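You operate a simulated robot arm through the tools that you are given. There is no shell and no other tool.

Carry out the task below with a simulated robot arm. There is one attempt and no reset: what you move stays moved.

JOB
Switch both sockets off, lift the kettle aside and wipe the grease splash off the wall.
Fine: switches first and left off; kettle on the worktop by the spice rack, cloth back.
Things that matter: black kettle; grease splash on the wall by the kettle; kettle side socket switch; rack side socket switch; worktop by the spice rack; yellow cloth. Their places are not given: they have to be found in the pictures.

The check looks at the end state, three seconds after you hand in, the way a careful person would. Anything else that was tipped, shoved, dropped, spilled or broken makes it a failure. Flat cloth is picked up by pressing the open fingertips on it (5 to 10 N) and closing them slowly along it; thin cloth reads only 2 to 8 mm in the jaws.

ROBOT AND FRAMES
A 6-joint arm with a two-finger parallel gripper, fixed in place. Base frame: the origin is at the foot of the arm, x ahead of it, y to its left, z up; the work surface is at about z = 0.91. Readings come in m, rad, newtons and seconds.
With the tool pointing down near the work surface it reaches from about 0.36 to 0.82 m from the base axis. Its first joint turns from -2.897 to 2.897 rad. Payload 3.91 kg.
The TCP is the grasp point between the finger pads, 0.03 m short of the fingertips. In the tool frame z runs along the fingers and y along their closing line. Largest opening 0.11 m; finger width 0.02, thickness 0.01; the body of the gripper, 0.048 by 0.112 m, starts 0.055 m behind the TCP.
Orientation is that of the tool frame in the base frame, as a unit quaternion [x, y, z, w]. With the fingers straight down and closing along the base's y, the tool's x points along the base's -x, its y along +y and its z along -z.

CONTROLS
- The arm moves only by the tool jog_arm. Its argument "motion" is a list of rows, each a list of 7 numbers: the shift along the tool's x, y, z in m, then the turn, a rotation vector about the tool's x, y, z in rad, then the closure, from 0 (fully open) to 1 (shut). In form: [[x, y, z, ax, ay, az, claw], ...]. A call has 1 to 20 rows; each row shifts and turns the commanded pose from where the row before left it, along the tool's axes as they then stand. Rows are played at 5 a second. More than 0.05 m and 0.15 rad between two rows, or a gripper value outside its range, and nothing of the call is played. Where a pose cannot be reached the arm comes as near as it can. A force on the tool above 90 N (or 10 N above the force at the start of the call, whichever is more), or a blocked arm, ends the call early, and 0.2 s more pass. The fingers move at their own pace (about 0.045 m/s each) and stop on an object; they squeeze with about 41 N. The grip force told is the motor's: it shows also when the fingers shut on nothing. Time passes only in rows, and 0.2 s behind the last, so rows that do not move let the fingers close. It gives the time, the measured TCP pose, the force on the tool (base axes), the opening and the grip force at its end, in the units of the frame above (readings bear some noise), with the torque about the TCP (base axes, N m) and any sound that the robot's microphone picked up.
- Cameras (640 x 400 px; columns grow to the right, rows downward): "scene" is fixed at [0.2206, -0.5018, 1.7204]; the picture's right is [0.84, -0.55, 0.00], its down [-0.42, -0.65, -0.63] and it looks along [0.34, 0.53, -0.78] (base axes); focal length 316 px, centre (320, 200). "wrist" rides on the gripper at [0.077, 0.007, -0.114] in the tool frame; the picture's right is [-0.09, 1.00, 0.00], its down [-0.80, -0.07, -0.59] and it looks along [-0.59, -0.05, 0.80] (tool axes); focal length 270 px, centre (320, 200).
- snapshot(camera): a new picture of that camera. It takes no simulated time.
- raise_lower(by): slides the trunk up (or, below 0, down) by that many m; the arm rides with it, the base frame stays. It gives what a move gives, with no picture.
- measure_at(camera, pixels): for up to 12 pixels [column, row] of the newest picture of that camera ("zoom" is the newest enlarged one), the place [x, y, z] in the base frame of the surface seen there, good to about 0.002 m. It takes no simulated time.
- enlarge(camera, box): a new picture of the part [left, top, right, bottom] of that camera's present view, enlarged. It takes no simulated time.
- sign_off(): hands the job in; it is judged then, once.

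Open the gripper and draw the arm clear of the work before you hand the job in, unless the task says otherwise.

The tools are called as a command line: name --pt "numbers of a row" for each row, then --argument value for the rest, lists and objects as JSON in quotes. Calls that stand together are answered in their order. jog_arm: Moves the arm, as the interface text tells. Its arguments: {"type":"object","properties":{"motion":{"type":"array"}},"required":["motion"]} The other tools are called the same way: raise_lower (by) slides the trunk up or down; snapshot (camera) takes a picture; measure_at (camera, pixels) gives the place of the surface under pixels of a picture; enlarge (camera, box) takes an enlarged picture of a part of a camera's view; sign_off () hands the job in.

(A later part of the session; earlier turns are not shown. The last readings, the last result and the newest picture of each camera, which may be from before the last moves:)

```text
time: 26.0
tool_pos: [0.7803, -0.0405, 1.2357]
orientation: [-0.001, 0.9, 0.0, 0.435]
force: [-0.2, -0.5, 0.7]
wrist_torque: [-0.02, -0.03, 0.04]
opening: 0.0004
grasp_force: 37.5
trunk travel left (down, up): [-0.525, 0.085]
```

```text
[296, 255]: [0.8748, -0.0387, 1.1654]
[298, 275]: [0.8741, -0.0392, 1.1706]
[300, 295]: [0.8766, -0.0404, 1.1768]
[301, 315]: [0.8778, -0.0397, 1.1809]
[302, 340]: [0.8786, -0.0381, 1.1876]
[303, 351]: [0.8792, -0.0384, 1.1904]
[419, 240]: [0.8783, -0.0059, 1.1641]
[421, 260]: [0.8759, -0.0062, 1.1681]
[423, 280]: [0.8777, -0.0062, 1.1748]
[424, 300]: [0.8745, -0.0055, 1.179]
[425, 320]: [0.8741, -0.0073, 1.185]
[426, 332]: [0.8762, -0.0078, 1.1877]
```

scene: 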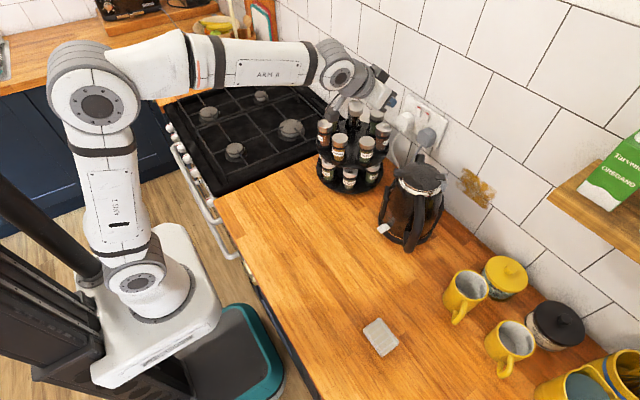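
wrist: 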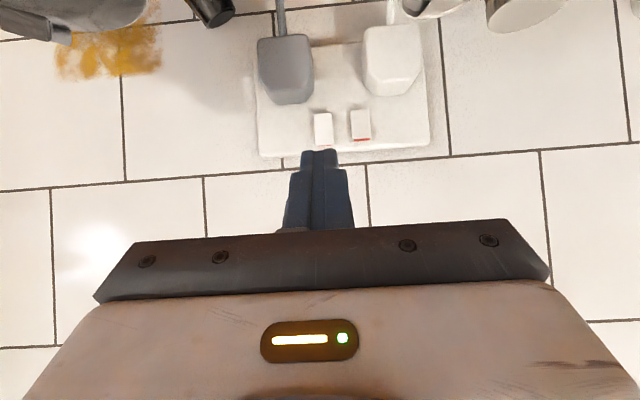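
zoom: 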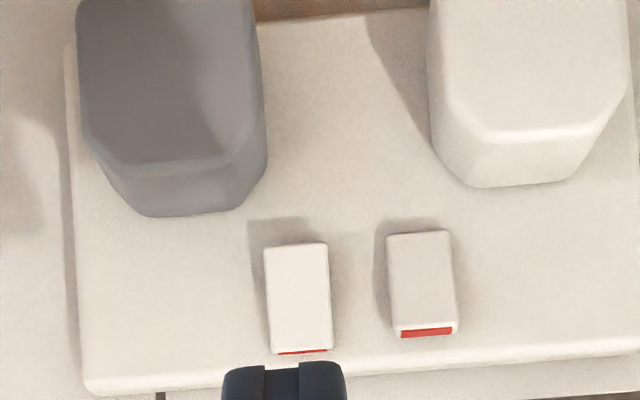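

Confirmed: kettle-side now has bottom out (0.874) and top in (0.879) — off; rack-side still on. I'll shift to the rack-side rocker's pre-contact pose.

jog_arm --pt "0 0.016 0 0 0 0 1" --pt "0 0.016 0 0 0 0 1" --pt "0.0035 0 0.0175 0 0 0 1" --pt "0.0035 0 0.0175 0 0 0 1" --pt "0.0035 0 0.0175 0 0 0 1"

snapshot --camera "wrist"

enlarge --camera "scene" --box '[340, 70, 480, 170]'

```text
time: 27.2
tool_pos: [0.816, -0.0091, 1.1943]
orientation: [-0.001, 0.901, 0.001, 0.435]
force: [-0.2, 0.1, -1.1]
wrist_torque: [0.04, -0.04, -0.01]
opening: 0.0
grasp_force: 37.7
trunk travel left (down, up): [-0.525, 0.085]
```

```text
taken
```

wrist: 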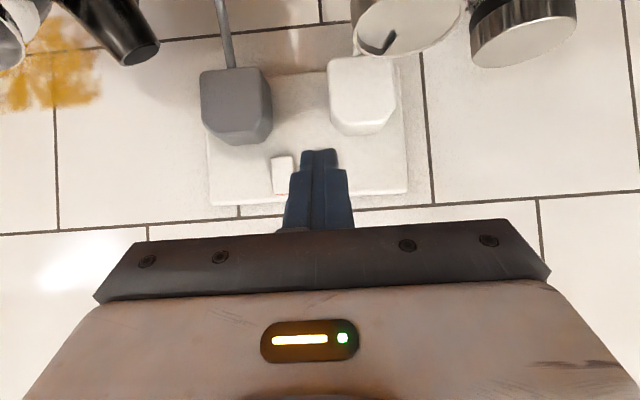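

```text
4.00 times, centred on (410, 120) of scene
```

zoom: 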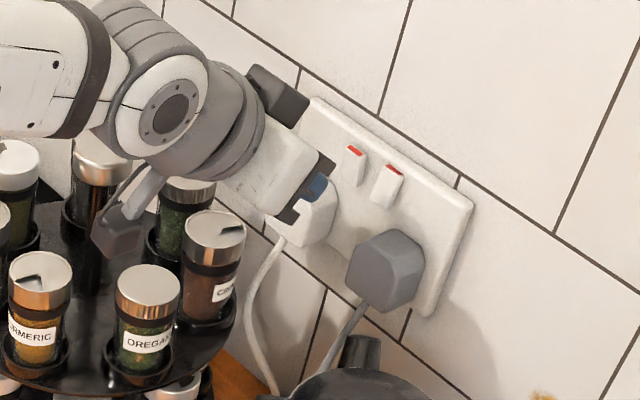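

Finger is aligned over the rack-side rocker, kettle-side one visible at (283,175). I'll advance and press in small steps as before.

jog_arm --pt "-0.0077 0 0.0097 0 0 0 1" --pt "-0.0077 0 0.0097 0 0 0 1" --pt "-0.0012 0 0.0016 0 0 0 1" --pt "-0.0012 0 0.0016 0 0 0 1" --pt "-0.0012 0 0.0016 0 0 0 1" --pt "-0.0008 0 0.001 0 0 0 1"

jog_arm --pt "-0.0008 0 0.00105 0 0 0 1" --pt "-0.0008 0 0.00105 0 0 0 1" --pt "-0.0008 0 0.00105 0 0 0 1"

jog_arm --pt "-0.0008 0 0.00105 0 0 0 1" --pt "-0.0004 0 0.002 0 0 0 1" --pt "-0.0004 0 0.002 0 0 0 1"

```text
time: 28.6
tool_pos: [0.8466, -0.0092, 1.1941]
orientation: [0.0, 0.9, 0.0, 0.436]
force: [0.0, -0.9, 0.1]
wrist_torque: [0.03, 0.01, 0.01]
opening: 0.0
grasp_force: 38.2
trunk travel left (down, up): [-0.525, 0.085]
```

```text
time: 29.4
tool_pos: [0.8479, -0.0095, 1.1936]
orientation: [0.0, 0.901, 0.001, 0.433]
force: [-18.5, -0.2, -4.4]
wrist_torque: [-0.03, 0.31, -0.03]
opening: 0.0
grasp_force: 38.5
trunk travel left (down, up): [-0.525, 0.085]
```

```text
time: 30.2
tool_pos: [0.8491, -0.0094, 1.1955]
orientation: [0.0, 0.9, -0.001, 0.435]
force: [-28.2, 0.3, -11.8]
wrist_torque: [0.03, 0.84, 0.02]
opening: 0.0
grasp_force: 38.1
trunk travel left (down, up): [-0.525, 0.085]
```

28 N so far; last time I went to ~43 N. I'll press slightly further, then check.

jog_arm --pt "-0.0012 0 0.0012 0 0 0 1" --pt "-0.0012 0 0.0012 0 0 0 1"

jog_arm --pt "-0.0008 0 0.001 0 0 0 1" --pt "0 0 0 0 0 0 1"

jog_arm --pt "0.003 0 -0.006 0 0 0 1" --pt "0.006 0 -0.01 0 0 0 1" --pt "0.006 0 -0.01 0 0 0 1" --pt "0 0 -0.03 0 0 0 1" --pt "0 0 -0.03 0 0 0 1"

snapshot --camera "wrist"

enlarge --camera "wrist" --box '[220, 40, 380, 160]'

```text
time: 30.8
tool_pos: [0.8526, -0.0096, 1.2022]
orientation: [0.0, 0.897, 0.0, 0.443]
force: [-31.7, 0.1, 20.7]
wrist_torque: [0.02, -0.17, 0.0]
opening: 0.0
grasp_force: 38.0
trunk travel left (down, up): [-0.525, 0.085]
```

```text
time: 31.4
tool_pos: [0.8526, -0.0105, 1.2027]
orientation: [-0.001, 0.897, 0.001, 0.442]
force: [-30.5, -0.1, 33.5]
wrist_torque: [0.04, -0.59, -0.02]
opening: 0.0002
grasp_force: 37.5
trunk travel left (down, up): [-0.525, 0.085]
```

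```text
time: 32.6
tool_pos: [0.7839, -0.0095, 1.233]
orientation: [0.0, 0.901, 0.0, 0.435]
force: [-0.9, 0.2, -0.7]
wrist_torque: [-0.03, 0.01, -0.04]
opening: 0.0
grasp_force: 37.7
trunk travel left (down, up): [-0.525, 0.085]
```

```text
taken
```

wrist: 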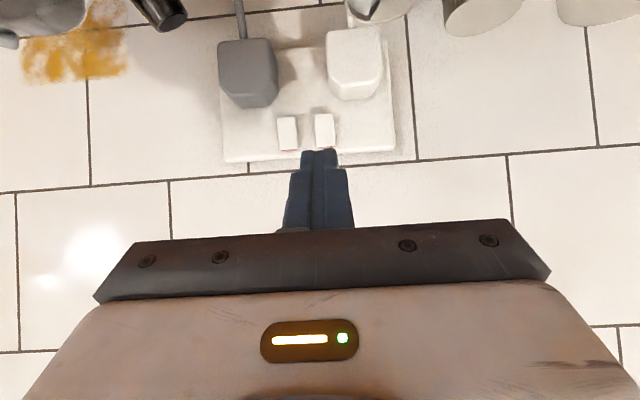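

```text
3.33 times, centred on (300, 100) of wrist
```

zoom: 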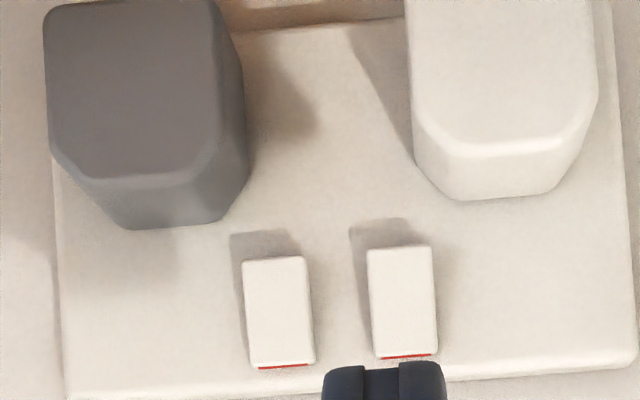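

Both rockers are now in the off position (only slivers of red on top edges). I'll retreat straight back along the tool axis, open the gripper, and return to tool-down to inspect the kettle.

jog_arm --pt "0 0 -0.047 0 0 0 1" --pt "0 -0.01 -0.047 0 0 0 1" --pt "0 -0.01 -0.047 0 0 0 1" --pt "0 -0.01 -0.047 0 0 0 1" --pt "0 -0.01 -0.047 0 0 0 0" --pt "0 0 0 0 0.15 0 0" --pt "0 0 0 0 0.15 0 0" --pt "0 0 0 0 0.15 0 0" --pt "0 0 0 0 0.15 0 0" --pt "0 0 0 0 0.15 0 0" --pt "0 0 0 0 0.15 0 0"

snapshot --camera "wrist"

snapshot --camera "scene"

enlarge --camera "scene" --box '[400, 90, 460, 135]'

```text
time: 35.0
tool_pos: [0.6003, -0.0499, 1.3777]
orientation: [0.0, 1.0, 0.0, -0.002]
force: [0.2, 0.3, -0.6]
wrist_torque: [-0.02, 0.02, -0.01]
opening: 0.1098
grasp_force: 0.0
trunk travel left (down, up): [-0.525, 0.085]
```

```text
taken
```

wrist: 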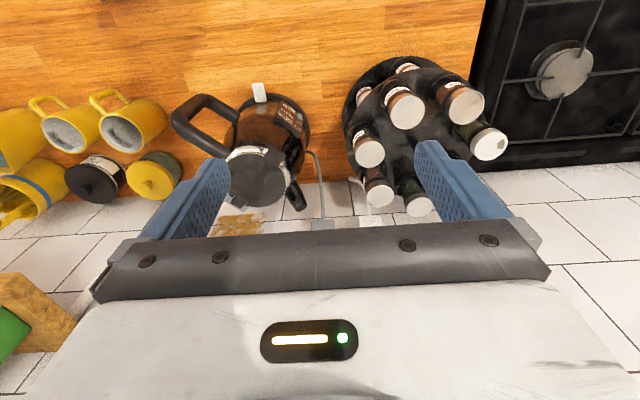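

```text
taken
```

scene: 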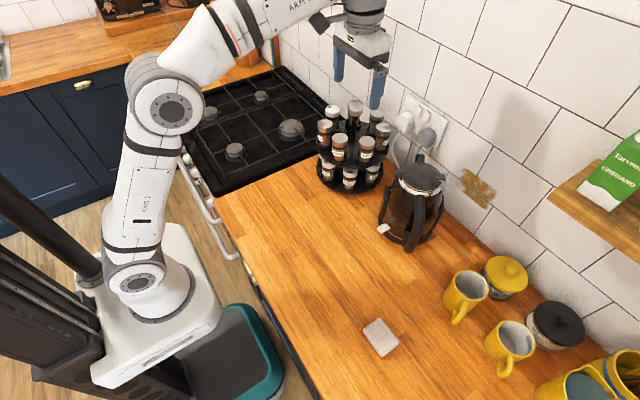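

```text
8.89 times, centred on (430, 112) of scene
```

zoom: 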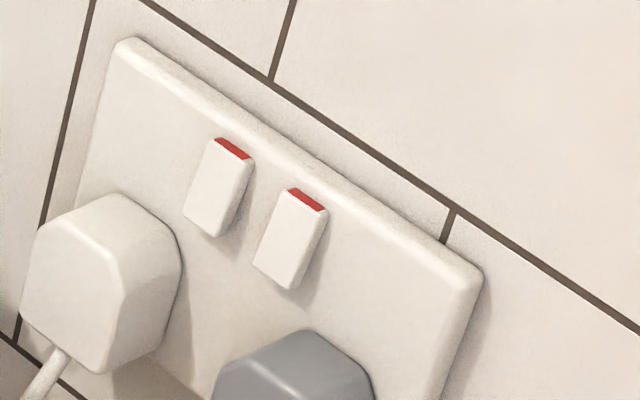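

Both switches match now. I'll examine the kettle from above: handle at wrist (205,120), body at (270,140).

enlarge --camera "wrist" --box '[150, 60, 342, 220]'

measure_at --camera "wrist" --pixels '[[182, 105], [190, 100], [205, 98], [220, 103], [232, 112], [186, 120], [195, 135], [210, 148], [225, 157], [260, 92], [280, 105], [300, 130]]'

measure_at --camera "wrist" --pixels '[[258, 175], [232, 160], [285, 160], [262, 148], [297, 195], [308, 148], [240, 190], [245, 110], [312, 165], [320, 200], [305, 110], [270, 215]]'

```text
2.50 times, centred on (246, 140) of wrist
```

zoom: 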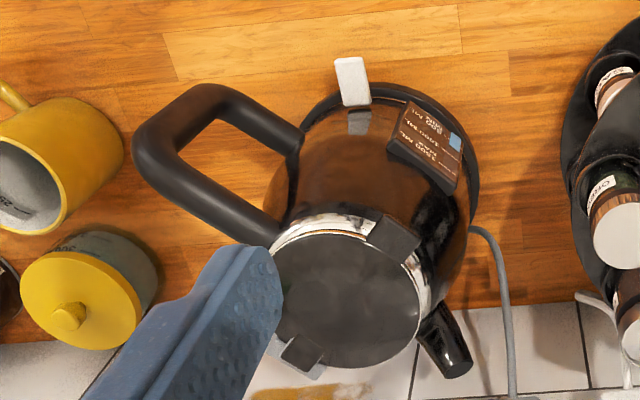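

```text
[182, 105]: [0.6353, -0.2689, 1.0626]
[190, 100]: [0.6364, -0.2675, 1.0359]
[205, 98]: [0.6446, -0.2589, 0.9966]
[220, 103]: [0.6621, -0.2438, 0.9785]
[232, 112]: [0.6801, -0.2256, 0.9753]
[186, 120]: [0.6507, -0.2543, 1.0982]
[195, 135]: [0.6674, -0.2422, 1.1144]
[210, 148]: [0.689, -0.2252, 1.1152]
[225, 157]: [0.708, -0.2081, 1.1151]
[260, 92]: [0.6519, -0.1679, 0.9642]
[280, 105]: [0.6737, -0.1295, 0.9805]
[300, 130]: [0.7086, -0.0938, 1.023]
```

```text
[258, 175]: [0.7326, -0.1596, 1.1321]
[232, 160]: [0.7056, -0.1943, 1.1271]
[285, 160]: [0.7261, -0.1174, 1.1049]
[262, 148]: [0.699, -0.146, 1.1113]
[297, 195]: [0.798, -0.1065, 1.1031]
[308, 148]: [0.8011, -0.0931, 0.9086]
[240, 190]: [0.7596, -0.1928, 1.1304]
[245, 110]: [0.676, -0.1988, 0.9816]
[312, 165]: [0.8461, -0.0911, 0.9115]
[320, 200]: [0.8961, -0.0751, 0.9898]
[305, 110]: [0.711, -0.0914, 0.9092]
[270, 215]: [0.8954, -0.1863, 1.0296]
```

The handle is a D-loop: its top bar runs from the neck (0.708,-0.208,1.115) out to about (0.65,-0.254,1.098). I'll move the camera above the handle for precise measuring.

measure_at --camera "wrist" --pixels '[[20, 285], [70, 330], [30, 340], [75, 350]]'

jog_arm --pt "-0.009 -0.047 0 0 0 0 0" --pt "-0.009 -0.047 0 0 0 0 0" --pt "-0.009 -0.047 0 0 0 0 0" --pt "-0.009 -0.046 0 0 0 0 0"

snapshot --camera "wrist"

enlarge --camera "wrist" --box '[240, 40, 432, 200]'

```text
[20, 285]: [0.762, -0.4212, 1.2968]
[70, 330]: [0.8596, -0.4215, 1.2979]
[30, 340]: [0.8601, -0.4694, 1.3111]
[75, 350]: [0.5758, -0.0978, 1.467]
```

```text
time: 36.0
tool_pos: [0.6239, -0.2317, 1.3645]
orientation: [0.0, 1.0, 0.0, 0.001]
force: [-0.6, 0.4, -0.7]
wrist_torque: [0.01, 0.03, -0.02]
opening: 0.1101
grasp_force: 0.1
out of reach, approached as far as the arm can: row 4
trunk travel left (down, up): [-0.525, 0.085]
```

```text
taken
```

wrist: 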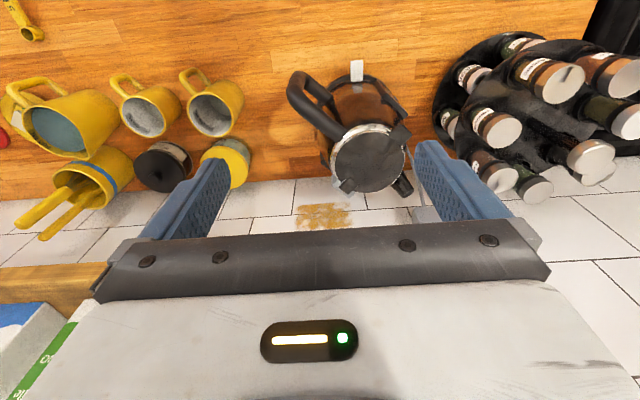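

```text
2.50 times, centred on (336, 120) of wrist
```

zoom: 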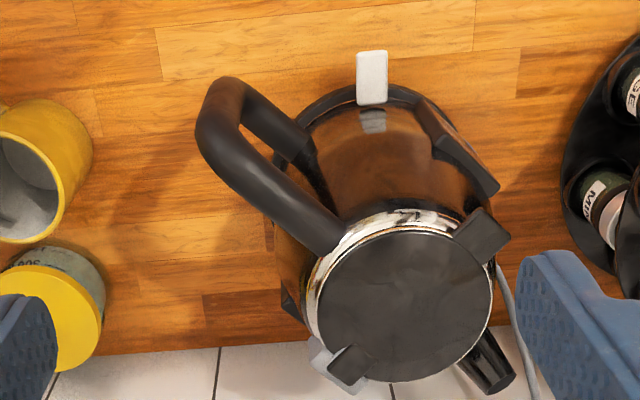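

Now I have a good view of the handle's top bar running from zoom (225,110) to (330,225). I'll measure its centreline and edges.

measure_at --camera "zoom" --pixels '[[222, 105], [230, 130], [247, 155], [266, 175], [288, 198], [310, 218], [330, 236], [252, 190], [268, 158], [290, 180], [272, 208], [245, 90]]'

measure_at --camera "zoom" --pixels '[[404, 305], [330, 300], [480, 300], [405, 240], [405, 370], [372, 75], [350, 365], [480, 235], [490, 365], [465, 160], [315, 110], [290, 140]]'

```text
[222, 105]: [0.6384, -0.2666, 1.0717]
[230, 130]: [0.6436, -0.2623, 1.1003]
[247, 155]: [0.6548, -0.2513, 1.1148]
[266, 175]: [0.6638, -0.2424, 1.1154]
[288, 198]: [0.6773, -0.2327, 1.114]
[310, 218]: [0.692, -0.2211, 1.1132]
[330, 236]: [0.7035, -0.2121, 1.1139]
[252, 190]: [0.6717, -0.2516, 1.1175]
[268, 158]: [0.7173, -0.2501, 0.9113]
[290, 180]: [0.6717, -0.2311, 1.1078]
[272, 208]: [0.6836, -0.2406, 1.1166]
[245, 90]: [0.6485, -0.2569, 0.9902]
```

```text
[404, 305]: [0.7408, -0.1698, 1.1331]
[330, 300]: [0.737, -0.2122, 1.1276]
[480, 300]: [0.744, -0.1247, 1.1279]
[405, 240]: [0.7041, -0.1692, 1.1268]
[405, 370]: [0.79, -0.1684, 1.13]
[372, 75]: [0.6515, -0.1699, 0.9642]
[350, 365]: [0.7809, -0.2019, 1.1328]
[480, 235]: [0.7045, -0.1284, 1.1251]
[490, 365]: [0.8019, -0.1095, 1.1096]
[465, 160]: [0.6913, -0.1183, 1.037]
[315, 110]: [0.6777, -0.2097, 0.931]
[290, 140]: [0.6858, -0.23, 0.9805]
```

Handle top bar: centreline through about (0.682,-0.228), azimuth ~44°, top z≈1.117, width ~2 cm; lid centre (0.743,-0.169). I'll turn the gripper 44° so it closes across the bar, and come down above it; also check hob edge.

jog_arm --pt "0 0 0.015 0 0 -0.128 0" --pt "0 0 0.015 0 0 -0.128 0" --pt "0 0 0.015 0 0 -0.128 0" --pt "0 0 0.015 0 0 -0.128 0" --pt "0 0 0.015 0 0 -0.128 0" --pt "0 0 0.015 0 0 -0.128 0"

snapshot --camera "scene"

measure_at --camera "scene" --pixels '[[216, 197], [240, 183], [270, 167], [300, 150], [222, 200], [250, 260], [280, 310], [260, 178]]'

```text
time: 37.4
tool_pos: [0.6233, -0.2302, 1.2754]
orientation: [-0.375, 0.927, 0.0, 0.0]
force: [-0.2, -0.6, -0.7]
wrist_torque: [0.0, 0.01, 0.0]
opening: 0.1099
grasp_force: 0.0
trunk travel left (down, up): [-0.525, 0.085]
```

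```text
taken
```

scene: 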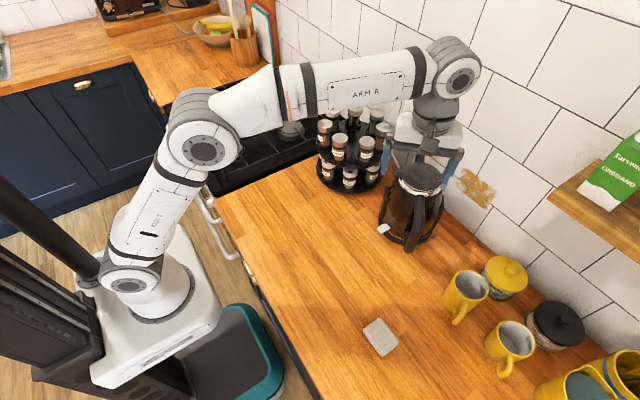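

```text
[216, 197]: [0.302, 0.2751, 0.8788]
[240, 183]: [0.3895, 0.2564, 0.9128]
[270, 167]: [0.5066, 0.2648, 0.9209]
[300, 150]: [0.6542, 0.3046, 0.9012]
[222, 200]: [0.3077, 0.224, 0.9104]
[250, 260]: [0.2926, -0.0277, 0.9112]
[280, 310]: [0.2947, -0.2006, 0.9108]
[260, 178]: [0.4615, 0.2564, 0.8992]
```

Hob edge is at y≈0.245 and front edge at x≈0.29, so the free worktop in front of the rack is ample. I'll move above the handle bar at z=1.20.

jog_arm --pt "-0.0162 -0.0131 0.025 0 0 0 0" --pt "-0.0162 -0.0131 0.025 0 0 0 0" --pt "-0.0162 -0.0131 0.0254 0 0 0 0"

snapshot --camera "wrist"

enlarge --camera "scene" --box '[360, 100, 480, 200]'

```text
time: 38.2
tool_pos: [0.6862, -0.2255, 1.1993]
orientation: [-0.374, 0.927, 0.001, -0.001]
force: [-0.5, 1.6, 0.5]
wrist_torque: [0.01, 0.04, 0.01]
opening: 0.1103
grasp_force: 0.0
trunk travel left (down, up): [-0.525, 0.085]
```

```text
taken
```

wrist: 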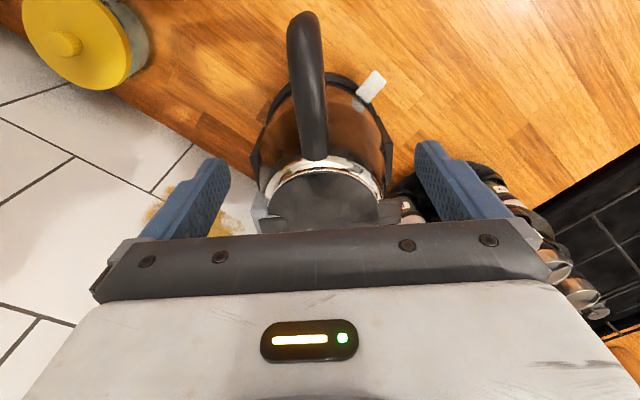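

```text
4.00 times, centred on (420, 150) of scene
```

zoom: 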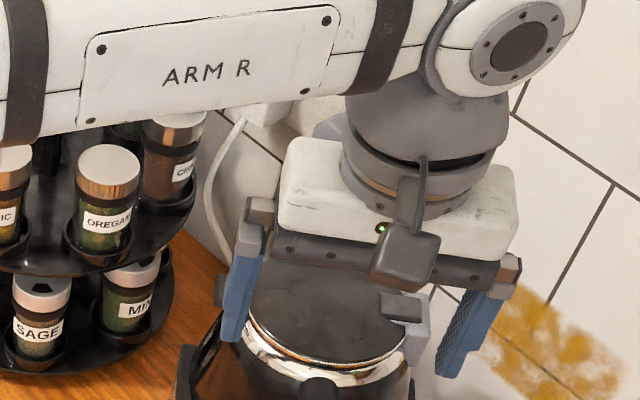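

The bar runs vertically in this view near (312,122), where the TCP projects to about col 320. I'll measure the bar edges here to correct the centring.

enlarge --camera "wrist" --box '[256, 0, 384, 180]'

measure_at --camera "wrist" --pixels '[[299, 120], [305, 120], [312, 120], [319, 120], [326, 120], [300, 90], [307, 90], [314, 90], [322, 90], [303, 150], [313, 150], [325, 150]]'

```text
2.22 times, centred on (320, 90) of wrist
```

zoom: 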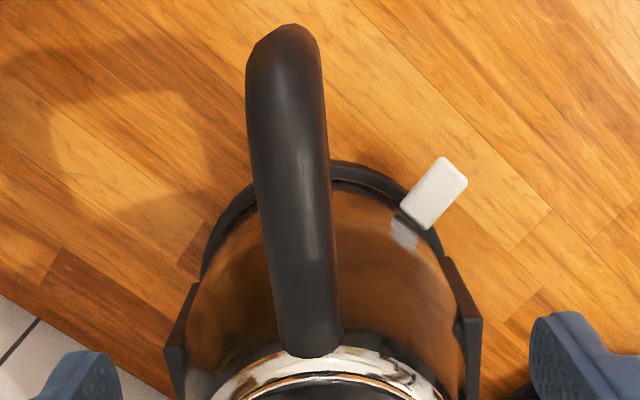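

```text
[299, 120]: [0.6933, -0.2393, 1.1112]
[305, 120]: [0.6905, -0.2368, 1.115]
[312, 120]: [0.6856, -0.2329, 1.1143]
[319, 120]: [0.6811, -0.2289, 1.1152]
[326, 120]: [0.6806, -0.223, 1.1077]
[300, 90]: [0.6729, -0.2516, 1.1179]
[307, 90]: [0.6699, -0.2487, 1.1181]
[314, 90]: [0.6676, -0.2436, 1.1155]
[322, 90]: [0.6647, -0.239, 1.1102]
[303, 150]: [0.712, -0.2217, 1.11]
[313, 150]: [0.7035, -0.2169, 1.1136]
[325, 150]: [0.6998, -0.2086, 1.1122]
```

The bar is ~5 mm toward tool -y relative to the finger midplane; alignment is good. I'll shift 5 mm and descend to z=1.15 for a check.

jog_arm --pt "0 -0.0025 0.025 0 0 0 0" --pt "0 -0.0025 0.0243 0 0 0 0"

snapshot --camera "wrist"

enlarge --camera "scene" --box '[360, 120, 480, 270]'

```text
time: 38.8
tool_pos: [0.6875, -0.2285, 1.151]
orientation: [-0.374, 0.927, 0.001, 0.001]
force: [0.5, 0.4, 0.0]
wrist_torque: [0.01, -0.01, 0.03]
opening: 0.1101
grasp_force: 0.0
trunk travel left (down, up): [-0.525, 0.085]
```

```text
taken
```

wrist: 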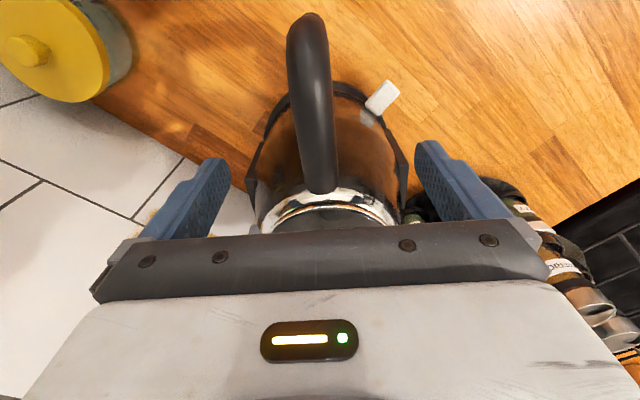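

```text
2.67 times, centred on (420, 195) of scene
```

zoom: 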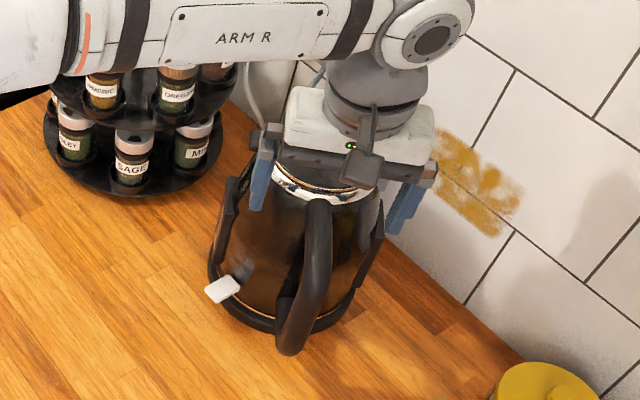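

The bar is now centred under the TCP (bar at (317,158)) with the neck ~2 cm inward. I'll descend to z≈1.104 with open fingers straddling the bar.

jog_arm --pt "0 0 0.02 0 0 0 0" --pt "0 0 0.016 0 0 0 0" --pt "0 0 0.011 0 0 0 0"

snapshot --camera "wrist"

enlarge --camera "scene" --box '[360, 120, 480, 270]'

```text
time: 39.6
tool_pos: [0.6894, -0.2285, 1.1028]
orientation: [-0.374, 0.927, 0.001, 0.0]
force: [0.3, -0.2, 0.4]
wrist_torque: [0.0, 0.03, -0.01]
opening: 0.1099
grasp_force: 0.0
trunk travel left (down, up): [-0.525, 0.085]
```

```text
taken
```

wrist: 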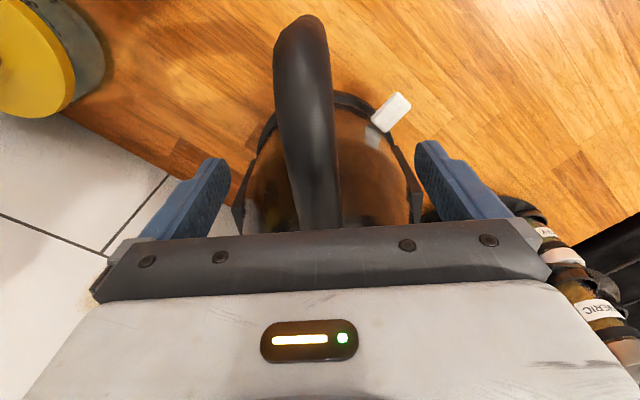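

```text
2.67 times, centred on (420, 195) of scene
```

zoom: 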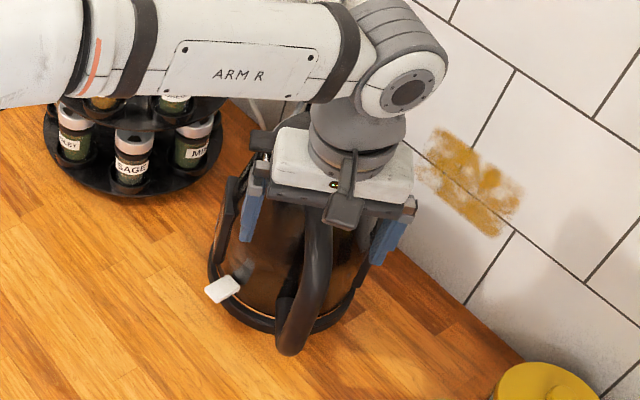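

Straddling with zero force. I'll close the fingers on the bar, letting them settle.

jog_arm --pt "0 0 0 0 0 0 0.3" --pt "0 0 0 0 0 0 0.5" --pt "0 0 0 0 0 0 0.65" --pt "0 0 0 0 0 0 0.75" --pt "0 0 0 0 0 0 0.8" --pt "0 0 0 0 0 0 0.9" --pt "0 0 0 0 0 0 1" --pt "0 0 0 0 0 0 1" --pt "0 0 0 0 0 0 1"

snapshot --camera "wrist"

enlarge --camera "scene" --box '[360, 120, 480, 270]'

```text
time: 41.6
tool_pos: [0.687, -0.2299, 1.1044]
orientation: [-0.374, 0.927, 0.0, -0.001]
force: [0.3, -3.8, 1.6]
wrist_torque: [-0.1, 0.06, -0.02]
opening: 0.0224
grasp_force: 40.9
trunk travel left (down, up): [-0.525, 0.085]
```

```text
taken
```

wrist: 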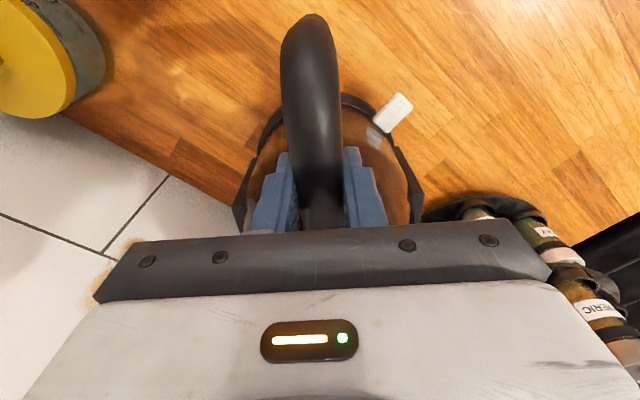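

```text
2.67 times, centred on (420, 195) of scene
```

zoom: 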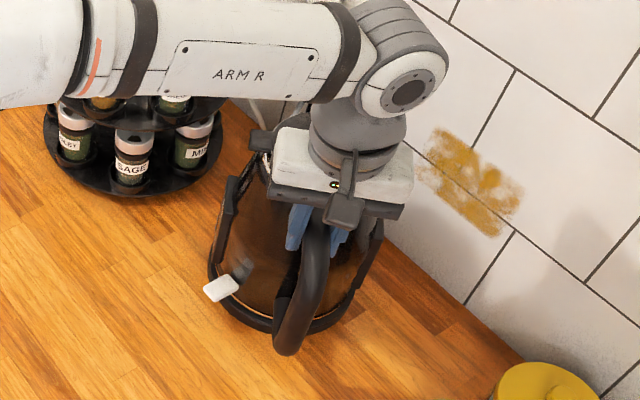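

Gripped the bar firmly: opening 22 mm, grip 41 N. I'll lift slowly by 2 cm and check the load and tilt.

jog_arm --pt "0 0 -0.004 0 0 0 1" --pt "0 0 -0.004 0 0 0 1" --pt "0 0 -0.004 0 0 0 1" --pt "0 0 -0.004 0 0 0 1" --pt "0 0 -0.004 0 0 0 1" --pt "0 0 0 0 0 0 1"

snapshot --camera "wrist"

enlarge --camera "scene" --box '[360, 120, 480, 270]'

```text
time: 43.0
tool_pos: [0.6883, -0.2283, 1.1227]
orientation: [-0.375, 0.927, 0.001, 0.0]
force: [1.0, 0.6, -10.4]
wrist_torque: [-0.56, 0.57, 0.0]
opening: 0.0223
grasp_force: 40.9
trunk travel left (down, up): [-0.525, 0.085]
```

```text
taken
```

wrist: 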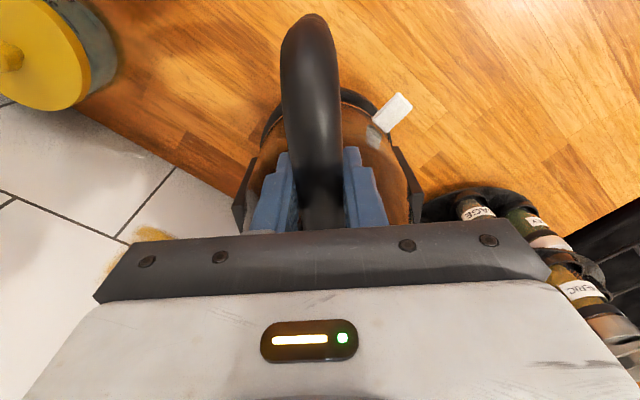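

```text
2.67 times, centred on (420, 195) of scene
```

zoom: 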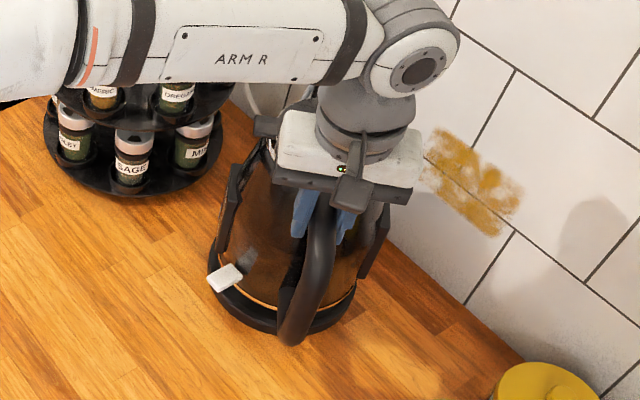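

Load is ~10.4 N (about 1.06 kg) with 0.8 N·m; the kettle seems to come off its base without tilting. I'll lift another 4 cm slowly and check.

jog_arm --pt "0 0 -0.008 0 0 0 1" --pt "0 0 -0.008 0 0 0 1" --pt "0 0 -0.008 0 0 0 1" --pt "0 0 -0.008 0 0 0 1" --pt "0 0 -0.008 0 0 0 1" --pt "0 0 0 0 0 0 1"

snapshot --camera "wrist"

enlarge --camera "scene" --box '[360, 120, 480, 270]'

```text
time: 44.4
tool_pos: [0.6902, -0.23, 1.1635]
orientation: [-0.375, 0.927, 0.001, 0.0]
force: [-0.2, -0.2, -11.5]
wrist_torque: [-0.52, 0.59, 0.04]
opening: 0.0228
grasp_force: 41.4
trunk travel left (down, up): [-0.525, 0.085]
```

```text
taken
```

wrist: 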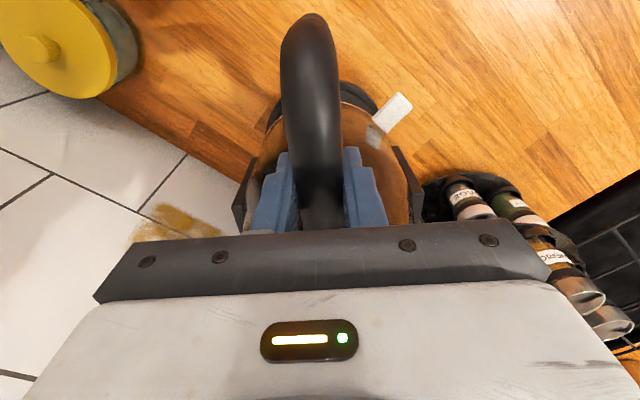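

```text
2.67 times, centred on (420, 195) of scene
```

zoom: 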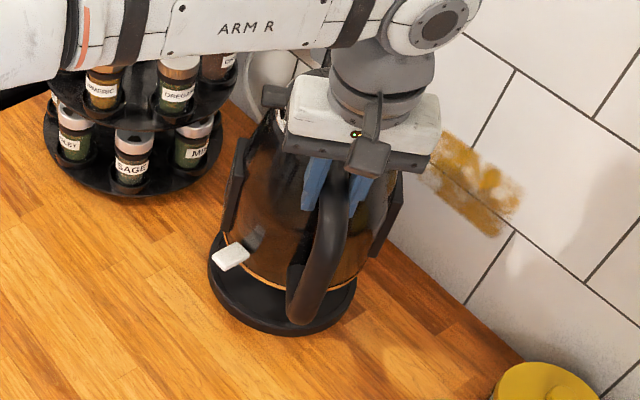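

The kettle is off its power base and hanging steady. I'll lift 3 cm more and carry it toward -x, away from the wall and rack.

jog_arm --pt "0 0 -0.01 0 0 0 1" --pt "0 0 -0.01 0 0 0 1" --pt "0 0 -0.01 0 0 0 1" --pt "0.0072 0.0069 0 0 0 0 1" --pt "0.0144 0.0139 0 0 0 0 1" --pt "0.0144 0.0139 0 0 0 0 1" --pt "0.0144 0.0139 0 0 0 0 1" --pt "0.0144 0.0139 0 0 0 0 1" --pt "0.0144 0.0139 0 0 0 0 1" --pt "0.0144 0.0139 0 0 0 0 1" --pt "0.0144 0.0139 0 0 0 0 1" --pt "0.0144 0.0139 0 0 0 0 1" --pt "0.0144 0.0139 0 0 0 0 1" --pt "0.0144 0.0139 0 0 0 0 1" --pt "0.0144 0.0139 0 0 0 0 1" --pt "0.0072 0.0069 0 0 0 0 1" --pt "0 0 0 0 0 0 1"

snapshot --camera "wrist"

snapshot --camera "scene"

```text
time: 48.0
tool_pos: [0.4474, -0.2291, 1.1935]
orientation: [-0.375, 0.927, 0.0, 0.0]
force: [-0.3, 0.1, -11.1]
wrist_torque: [-0.53, 0.56, 0.01]
opening: 0.0223
grasp_force: 41.4
trunk travel left (down, up): [-0.525, 0.085]
```

```text
taken
```

wrist: 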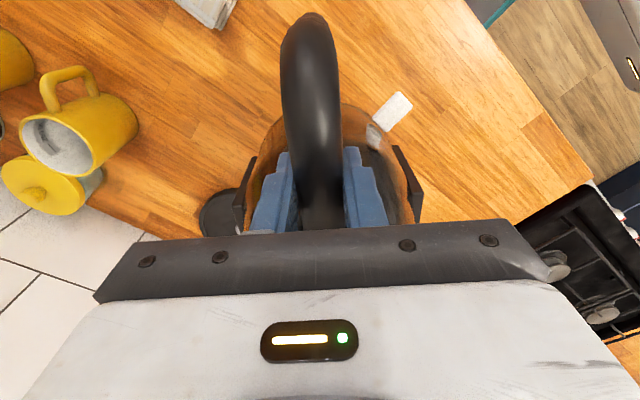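

```text
taken
```

scene: 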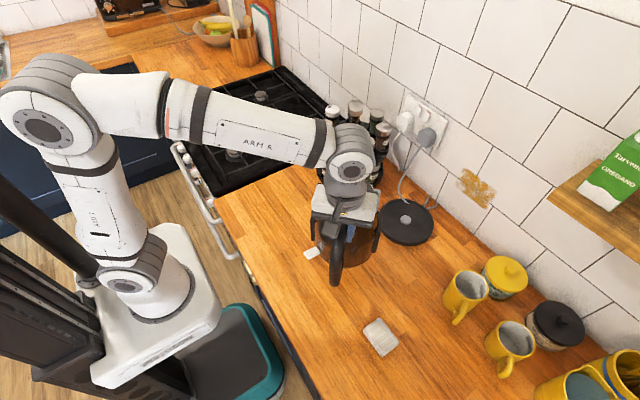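

Kettle is steady; its base stays at scene (405,222). Now I carry it along +y to in front of the spice rack, target kettle centre ≈ (0.525,0.05).

jog_arm --pt "-0.007 0.006 0 0 0 0 1" --pt "-0.0139 0.0118 0 0 0 0 1" --pt "-0.0139 0.0118 0 0 0 0 1" --pt "-0.0139 0.0118 0 0 0 0 1" --pt "-0.0139 0.0118 0 0 0 0 1" --pt "-0.0139 0.0118 0 0 0 0 1" --pt "-0.0139 0.0118 0 0 0 0 1" --pt "-0.0139 0.0118 0 0 0 0 1" --pt "-0.0139 0.0118 0 0 0 0 1" --pt "-0.0139 0.0118 0 0 0 0 1" --pt "-0.0139 0.0118 0 0 0 0 1" --pt "-0.0139 0.0118 0 0 0 0 1" --pt "-0.007 0.006 0 0 0 0 1" --pt "0 0 0 0 0 0 1"

snapshot --camera "wrist"

snapshot --camera "scene"

```text
time: 51.0
tool_pos: [0.4714, -0.01, 1.1931]
orientation: [-0.375, 0.927, 0.0, -0.001]
force: [0.0, 0.0, -11.4]
wrist_torque: [-0.52, 0.53, 0.0]
opening: 0.0224
grasp_force: 41.3
trunk travel left (down, up): [-0.525, 0.085]
```

```text
taken
```

wrist: 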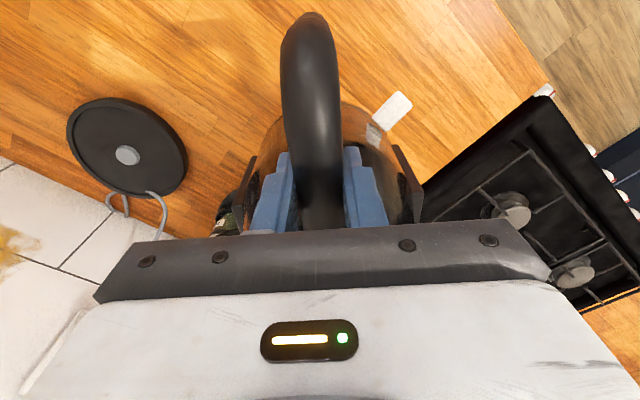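

```text
taken
```

scene: 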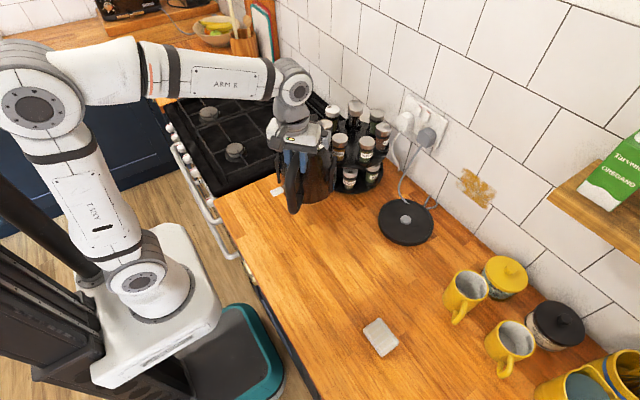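

Kettle is now in front of the rack. I'll check clearance to the rack and measure the power base thickness to know the set-down height.

enlarge --camera "scene" --box '[250, 80, 410, 230]'

measure_at --camera "scene" --pixels '[[390, 222], [405, 235], [420, 225], [405, 219], [405, 250], [385, 215], [430, 215], [405, 205]]'

measure_at --camera "wrist" --pixels '[[315, 30], [310, 80], [392, 108], [225, 215], [240, 190], [430, 185], [127, 155], [345, 110]]'

```text
2.67 times, centred on (330, 155) of scene
```

zoom: 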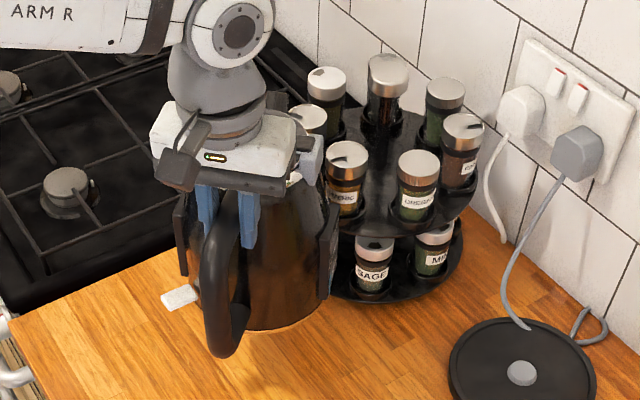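

```text
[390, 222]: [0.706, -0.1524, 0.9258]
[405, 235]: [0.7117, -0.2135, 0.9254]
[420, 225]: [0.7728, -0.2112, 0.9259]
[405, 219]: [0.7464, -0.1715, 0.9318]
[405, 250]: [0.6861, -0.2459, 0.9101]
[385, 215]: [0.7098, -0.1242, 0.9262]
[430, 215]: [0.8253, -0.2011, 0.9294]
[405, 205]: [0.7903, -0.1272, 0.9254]
```

```text
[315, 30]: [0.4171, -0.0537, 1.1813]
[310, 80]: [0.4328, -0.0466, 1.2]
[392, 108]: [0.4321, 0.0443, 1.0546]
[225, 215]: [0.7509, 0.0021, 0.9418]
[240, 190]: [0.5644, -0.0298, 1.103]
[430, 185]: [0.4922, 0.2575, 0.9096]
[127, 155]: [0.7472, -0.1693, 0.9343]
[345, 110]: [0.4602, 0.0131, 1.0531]
```

Base top is at z=0.926, so the kettle should touch the worktop at TCP z≈1.088. I'll lower to ~1.10 first.

jog_arm --pt "0 0 0.01 0 0 0 1" --pt "0 0 0.015 0 0 0 1" --pt "0 0 0.015 0 0 0 1" --pt "0 0 0.015 0 0 0 1" --pt "0 0 0.015 0 0 0 1" --pt "0 0 0.012 0 0 0 1" --pt "0 0 0.008 0 0 0 1" --pt "0 0 0 0 0 0 1"

enlarge --camera "scene" --box '[250, 80, 410, 230]'

```text
time: 52.8
tool_pos: [0.4696, -0.0111, 1.1029]
orientation: [-0.374, 0.927, 0.0, 0.0]
force: [0.1, 0.4, -11.0]
wrist_torque: [-0.53, 0.52, 0.01]
opening: 0.0224
grasp_force: 41.0
trunk travel left (down, up): [-0.525, 0.085]
```

```text
2.67 times, centred on (330, 155) of scene
```

zoom: 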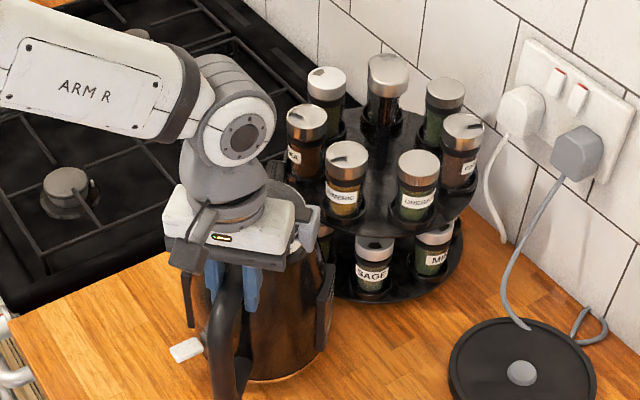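

Still hanging at z=1.103 with −11 N. I'll lower in 3 mm steps until the weight comes off.

jog_arm --pt "0 0 0.003 0 0 0 1" --pt "0 0 0.003 0 0 0 1" --pt "0 0 0.003 0 0 0 1"

jog_arm --pt "0 0 0.002 0 0 0 1" --pt "0 0 0.002 0 0 0 1"

```text
time: 53.6
tool_pos: [0.4699, -0.0102, 1.0956]
orientation: [-0.374, 0.927, 0.0, 0.0]
force: [-0.3, 0.2, -11.2]
wrist_torque: [-0.5, 0.58, -0.01]
opening: 0.0228
grasp_force: 41.0
trunk travel left (down, up): [-0.525, 0.085]
```

```text
time: 54.2
tool_pos: [0.4702, -0.0112, 1.0902]
orientation: [-0.374, 0.927, 0.0, 0.0]
force: [-0.3, 1.1, -11.4]
wrist_torque: [-0.51, 0.56, 0.03]
opening: 0.0223
grasp_force: 41.4
trunk travel left (down, up): [-0.525, 0.085]
```

Weight is still full at z=1.090. I continue lowering gently in 1.5 mm steps.

jog_arm --pt "0 0 0.0015 0 0 0 1" --pt "0 0 0.0015 0 0 0 1"

jog_arm --pt "0 0 0.0015 0 0 0 1" --pt "0 0 0.001 0 0 0 1"

```text
time: 54.8
tool_pos: [0.4692, -0.0121, 1.0901]
orientation: [-0.374, 0.927, -0.001, 0.003]
force: [-1.8, -3.6, 8.0]
wrist_torque: [0.9, -0.91, -0.02]
opening: 0.0227
grasp_force: 41.0
trunk travel left (down, up): [-0.525, 0.085]
```

```text
time: 55.4
tool_pos: [0.4691, -0.0129, 1.0875]
orientation: [-0.374, 0.928, -0.001, 0.002]
force: [-2.1, -13.3, 29.6]
wrist_torque: [0.04, -0.02, -0.19]
opening: 0.0224
grasp_force: 40.9
trunk travel left (down, up): [-0.525, 0.085]
```

It has touched down (now +30 N). I'll relax up ~3 mm, check the force near zero, then open.

jog_arm --pt "0 0 -0.0015 0 0 0 1" --pt "0 0 -0.001 0 0 0 1" --pt "0 0 0 0 0 0 1"

```text
time: 56.2
tool_pos: [0.4677, -0.0119, 1.088]
orientation: [-0.375, 0.927, 0.001, 0.0]
force: [-3.2, -7.9, 10.1]
wrist_torque: [0.25, -0.36, -0.27]
opening: 0.0223
grasp_force: 41.1
trunk travel left (down, up): [-0.525, 0.085]
```

Residual forces are small. I'll ease up 1 mm more and open the fingers gradually.

jog_arm --pt "0 0 -0.001 0 0 0 1" --pt "0 0 0 0 0 0 0.78" --pt "0 0 0 0 0 0 0.74" --pt "0 0 0 0 0 0 0.7" --pt "0 0 0 0 0 0 0.5" --pt "0 0 0 0 0 0 0.2" --pt "0 0 0 0 0 0 0" --pt "0 0 0 0 0 0 0"

snapshot --camera "wrist"

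enlarge --camera "scene" --box '[250, 80, 410, 230]'

```text
time: 58.0
tool_pos: [0.4699, -0.0106, 1.0881]
orientation: [-0.375, 0.927, -0.001, 0.001]
force: [0.3, -0.1, 0.4]
wrist_torque: [-0.01, 0.01, 0.02]
opening: 0.1101
grasp_force: 0.0
trunk travel left (down, up): [-0.525, 0.085]
```

```text
taken
```

wrist: 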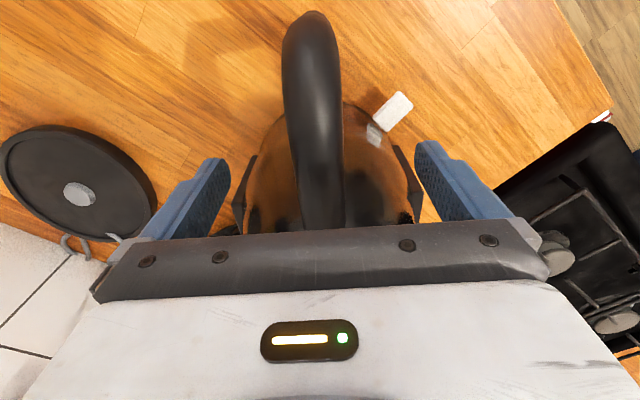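

```text
2.67 times, centred on (330, 155) of scene
```

zoom: 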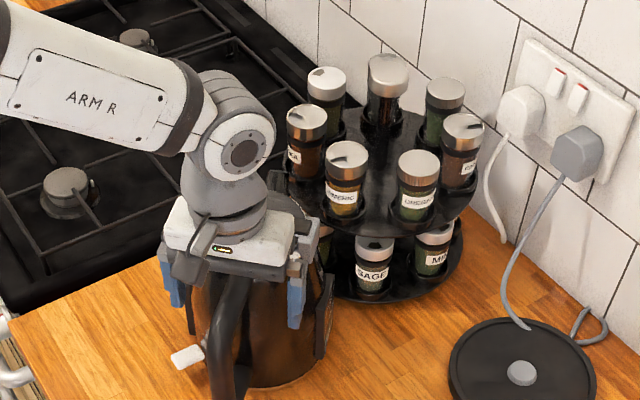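

Kettle stands upright on the worktop by the rack and is released. I'll rise straight up clear of the handle, then turn the gripper back.

jog_arm --pt "0 0 -0.01 0 0 0 0" --pt "0 0 -0.02 0 0 0 0" --pt "0 0 -0.035 0 0 0 0" --pt "0 0 -0.04 0 0 0 0" --pt "0 0 -0.04 0 0 0 0" --pt "0 0 -0.04 0 0 0 0" --pt "0 0 -0.02 0 0 0 0" --pt "0 0 0 0 0 0.128 0" --pt "0 0 0 0 0 0.128 0" --pt "0 0 0 0 0 0.128 0" --pt "0 0 0 0 0 0.128 0" --pt "0 0 0 0 0 0.128 0" --pt "0 0 0 0 0 0.128 0"

snapshot --camera "wrist"

snapshot --camera "scene"

enlarge --camera "scene" --box '[440, 150, 520, 220]'

```text
time: 60.8
tool_pos: [0.4696, -0.0105, 1.2949]
orientation: [0.002, 1.0, 0.0, 0.001]
force: [0.2, 0.2, 0.8]
wrist_torque: [-0.01, -0.03, -0.02]
opening: 0.1096
grasp_force: 0.0
trunk travel left (down, up): [-0.525, 0.085]
```

```text
taken
```

wrist: 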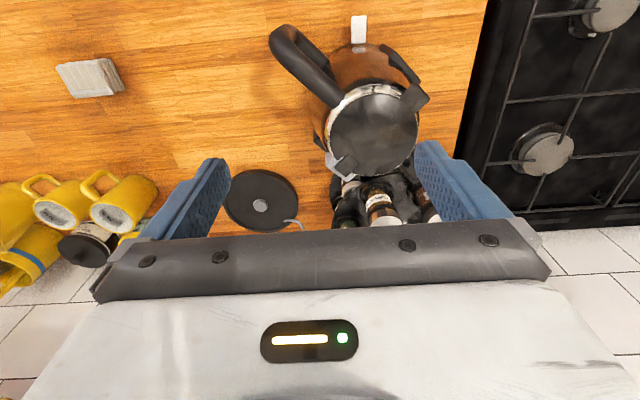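

```text
taken
```

scene: 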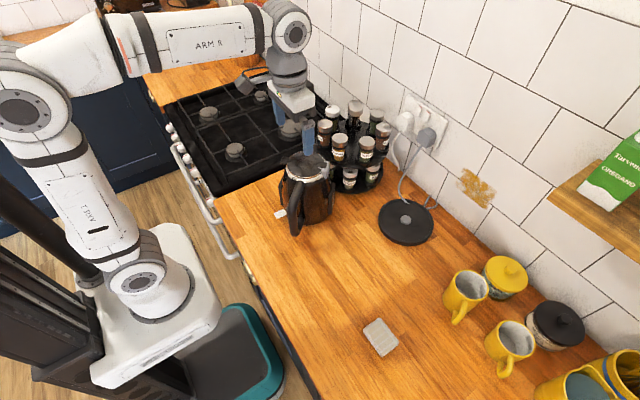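

```text
5.71 times, centred on (480, 185) of scene
```

zoom: 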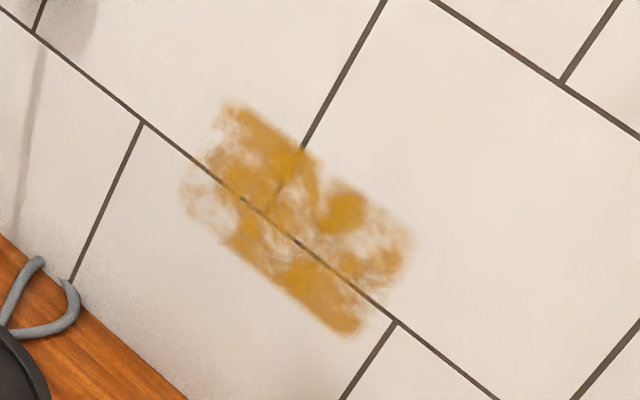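

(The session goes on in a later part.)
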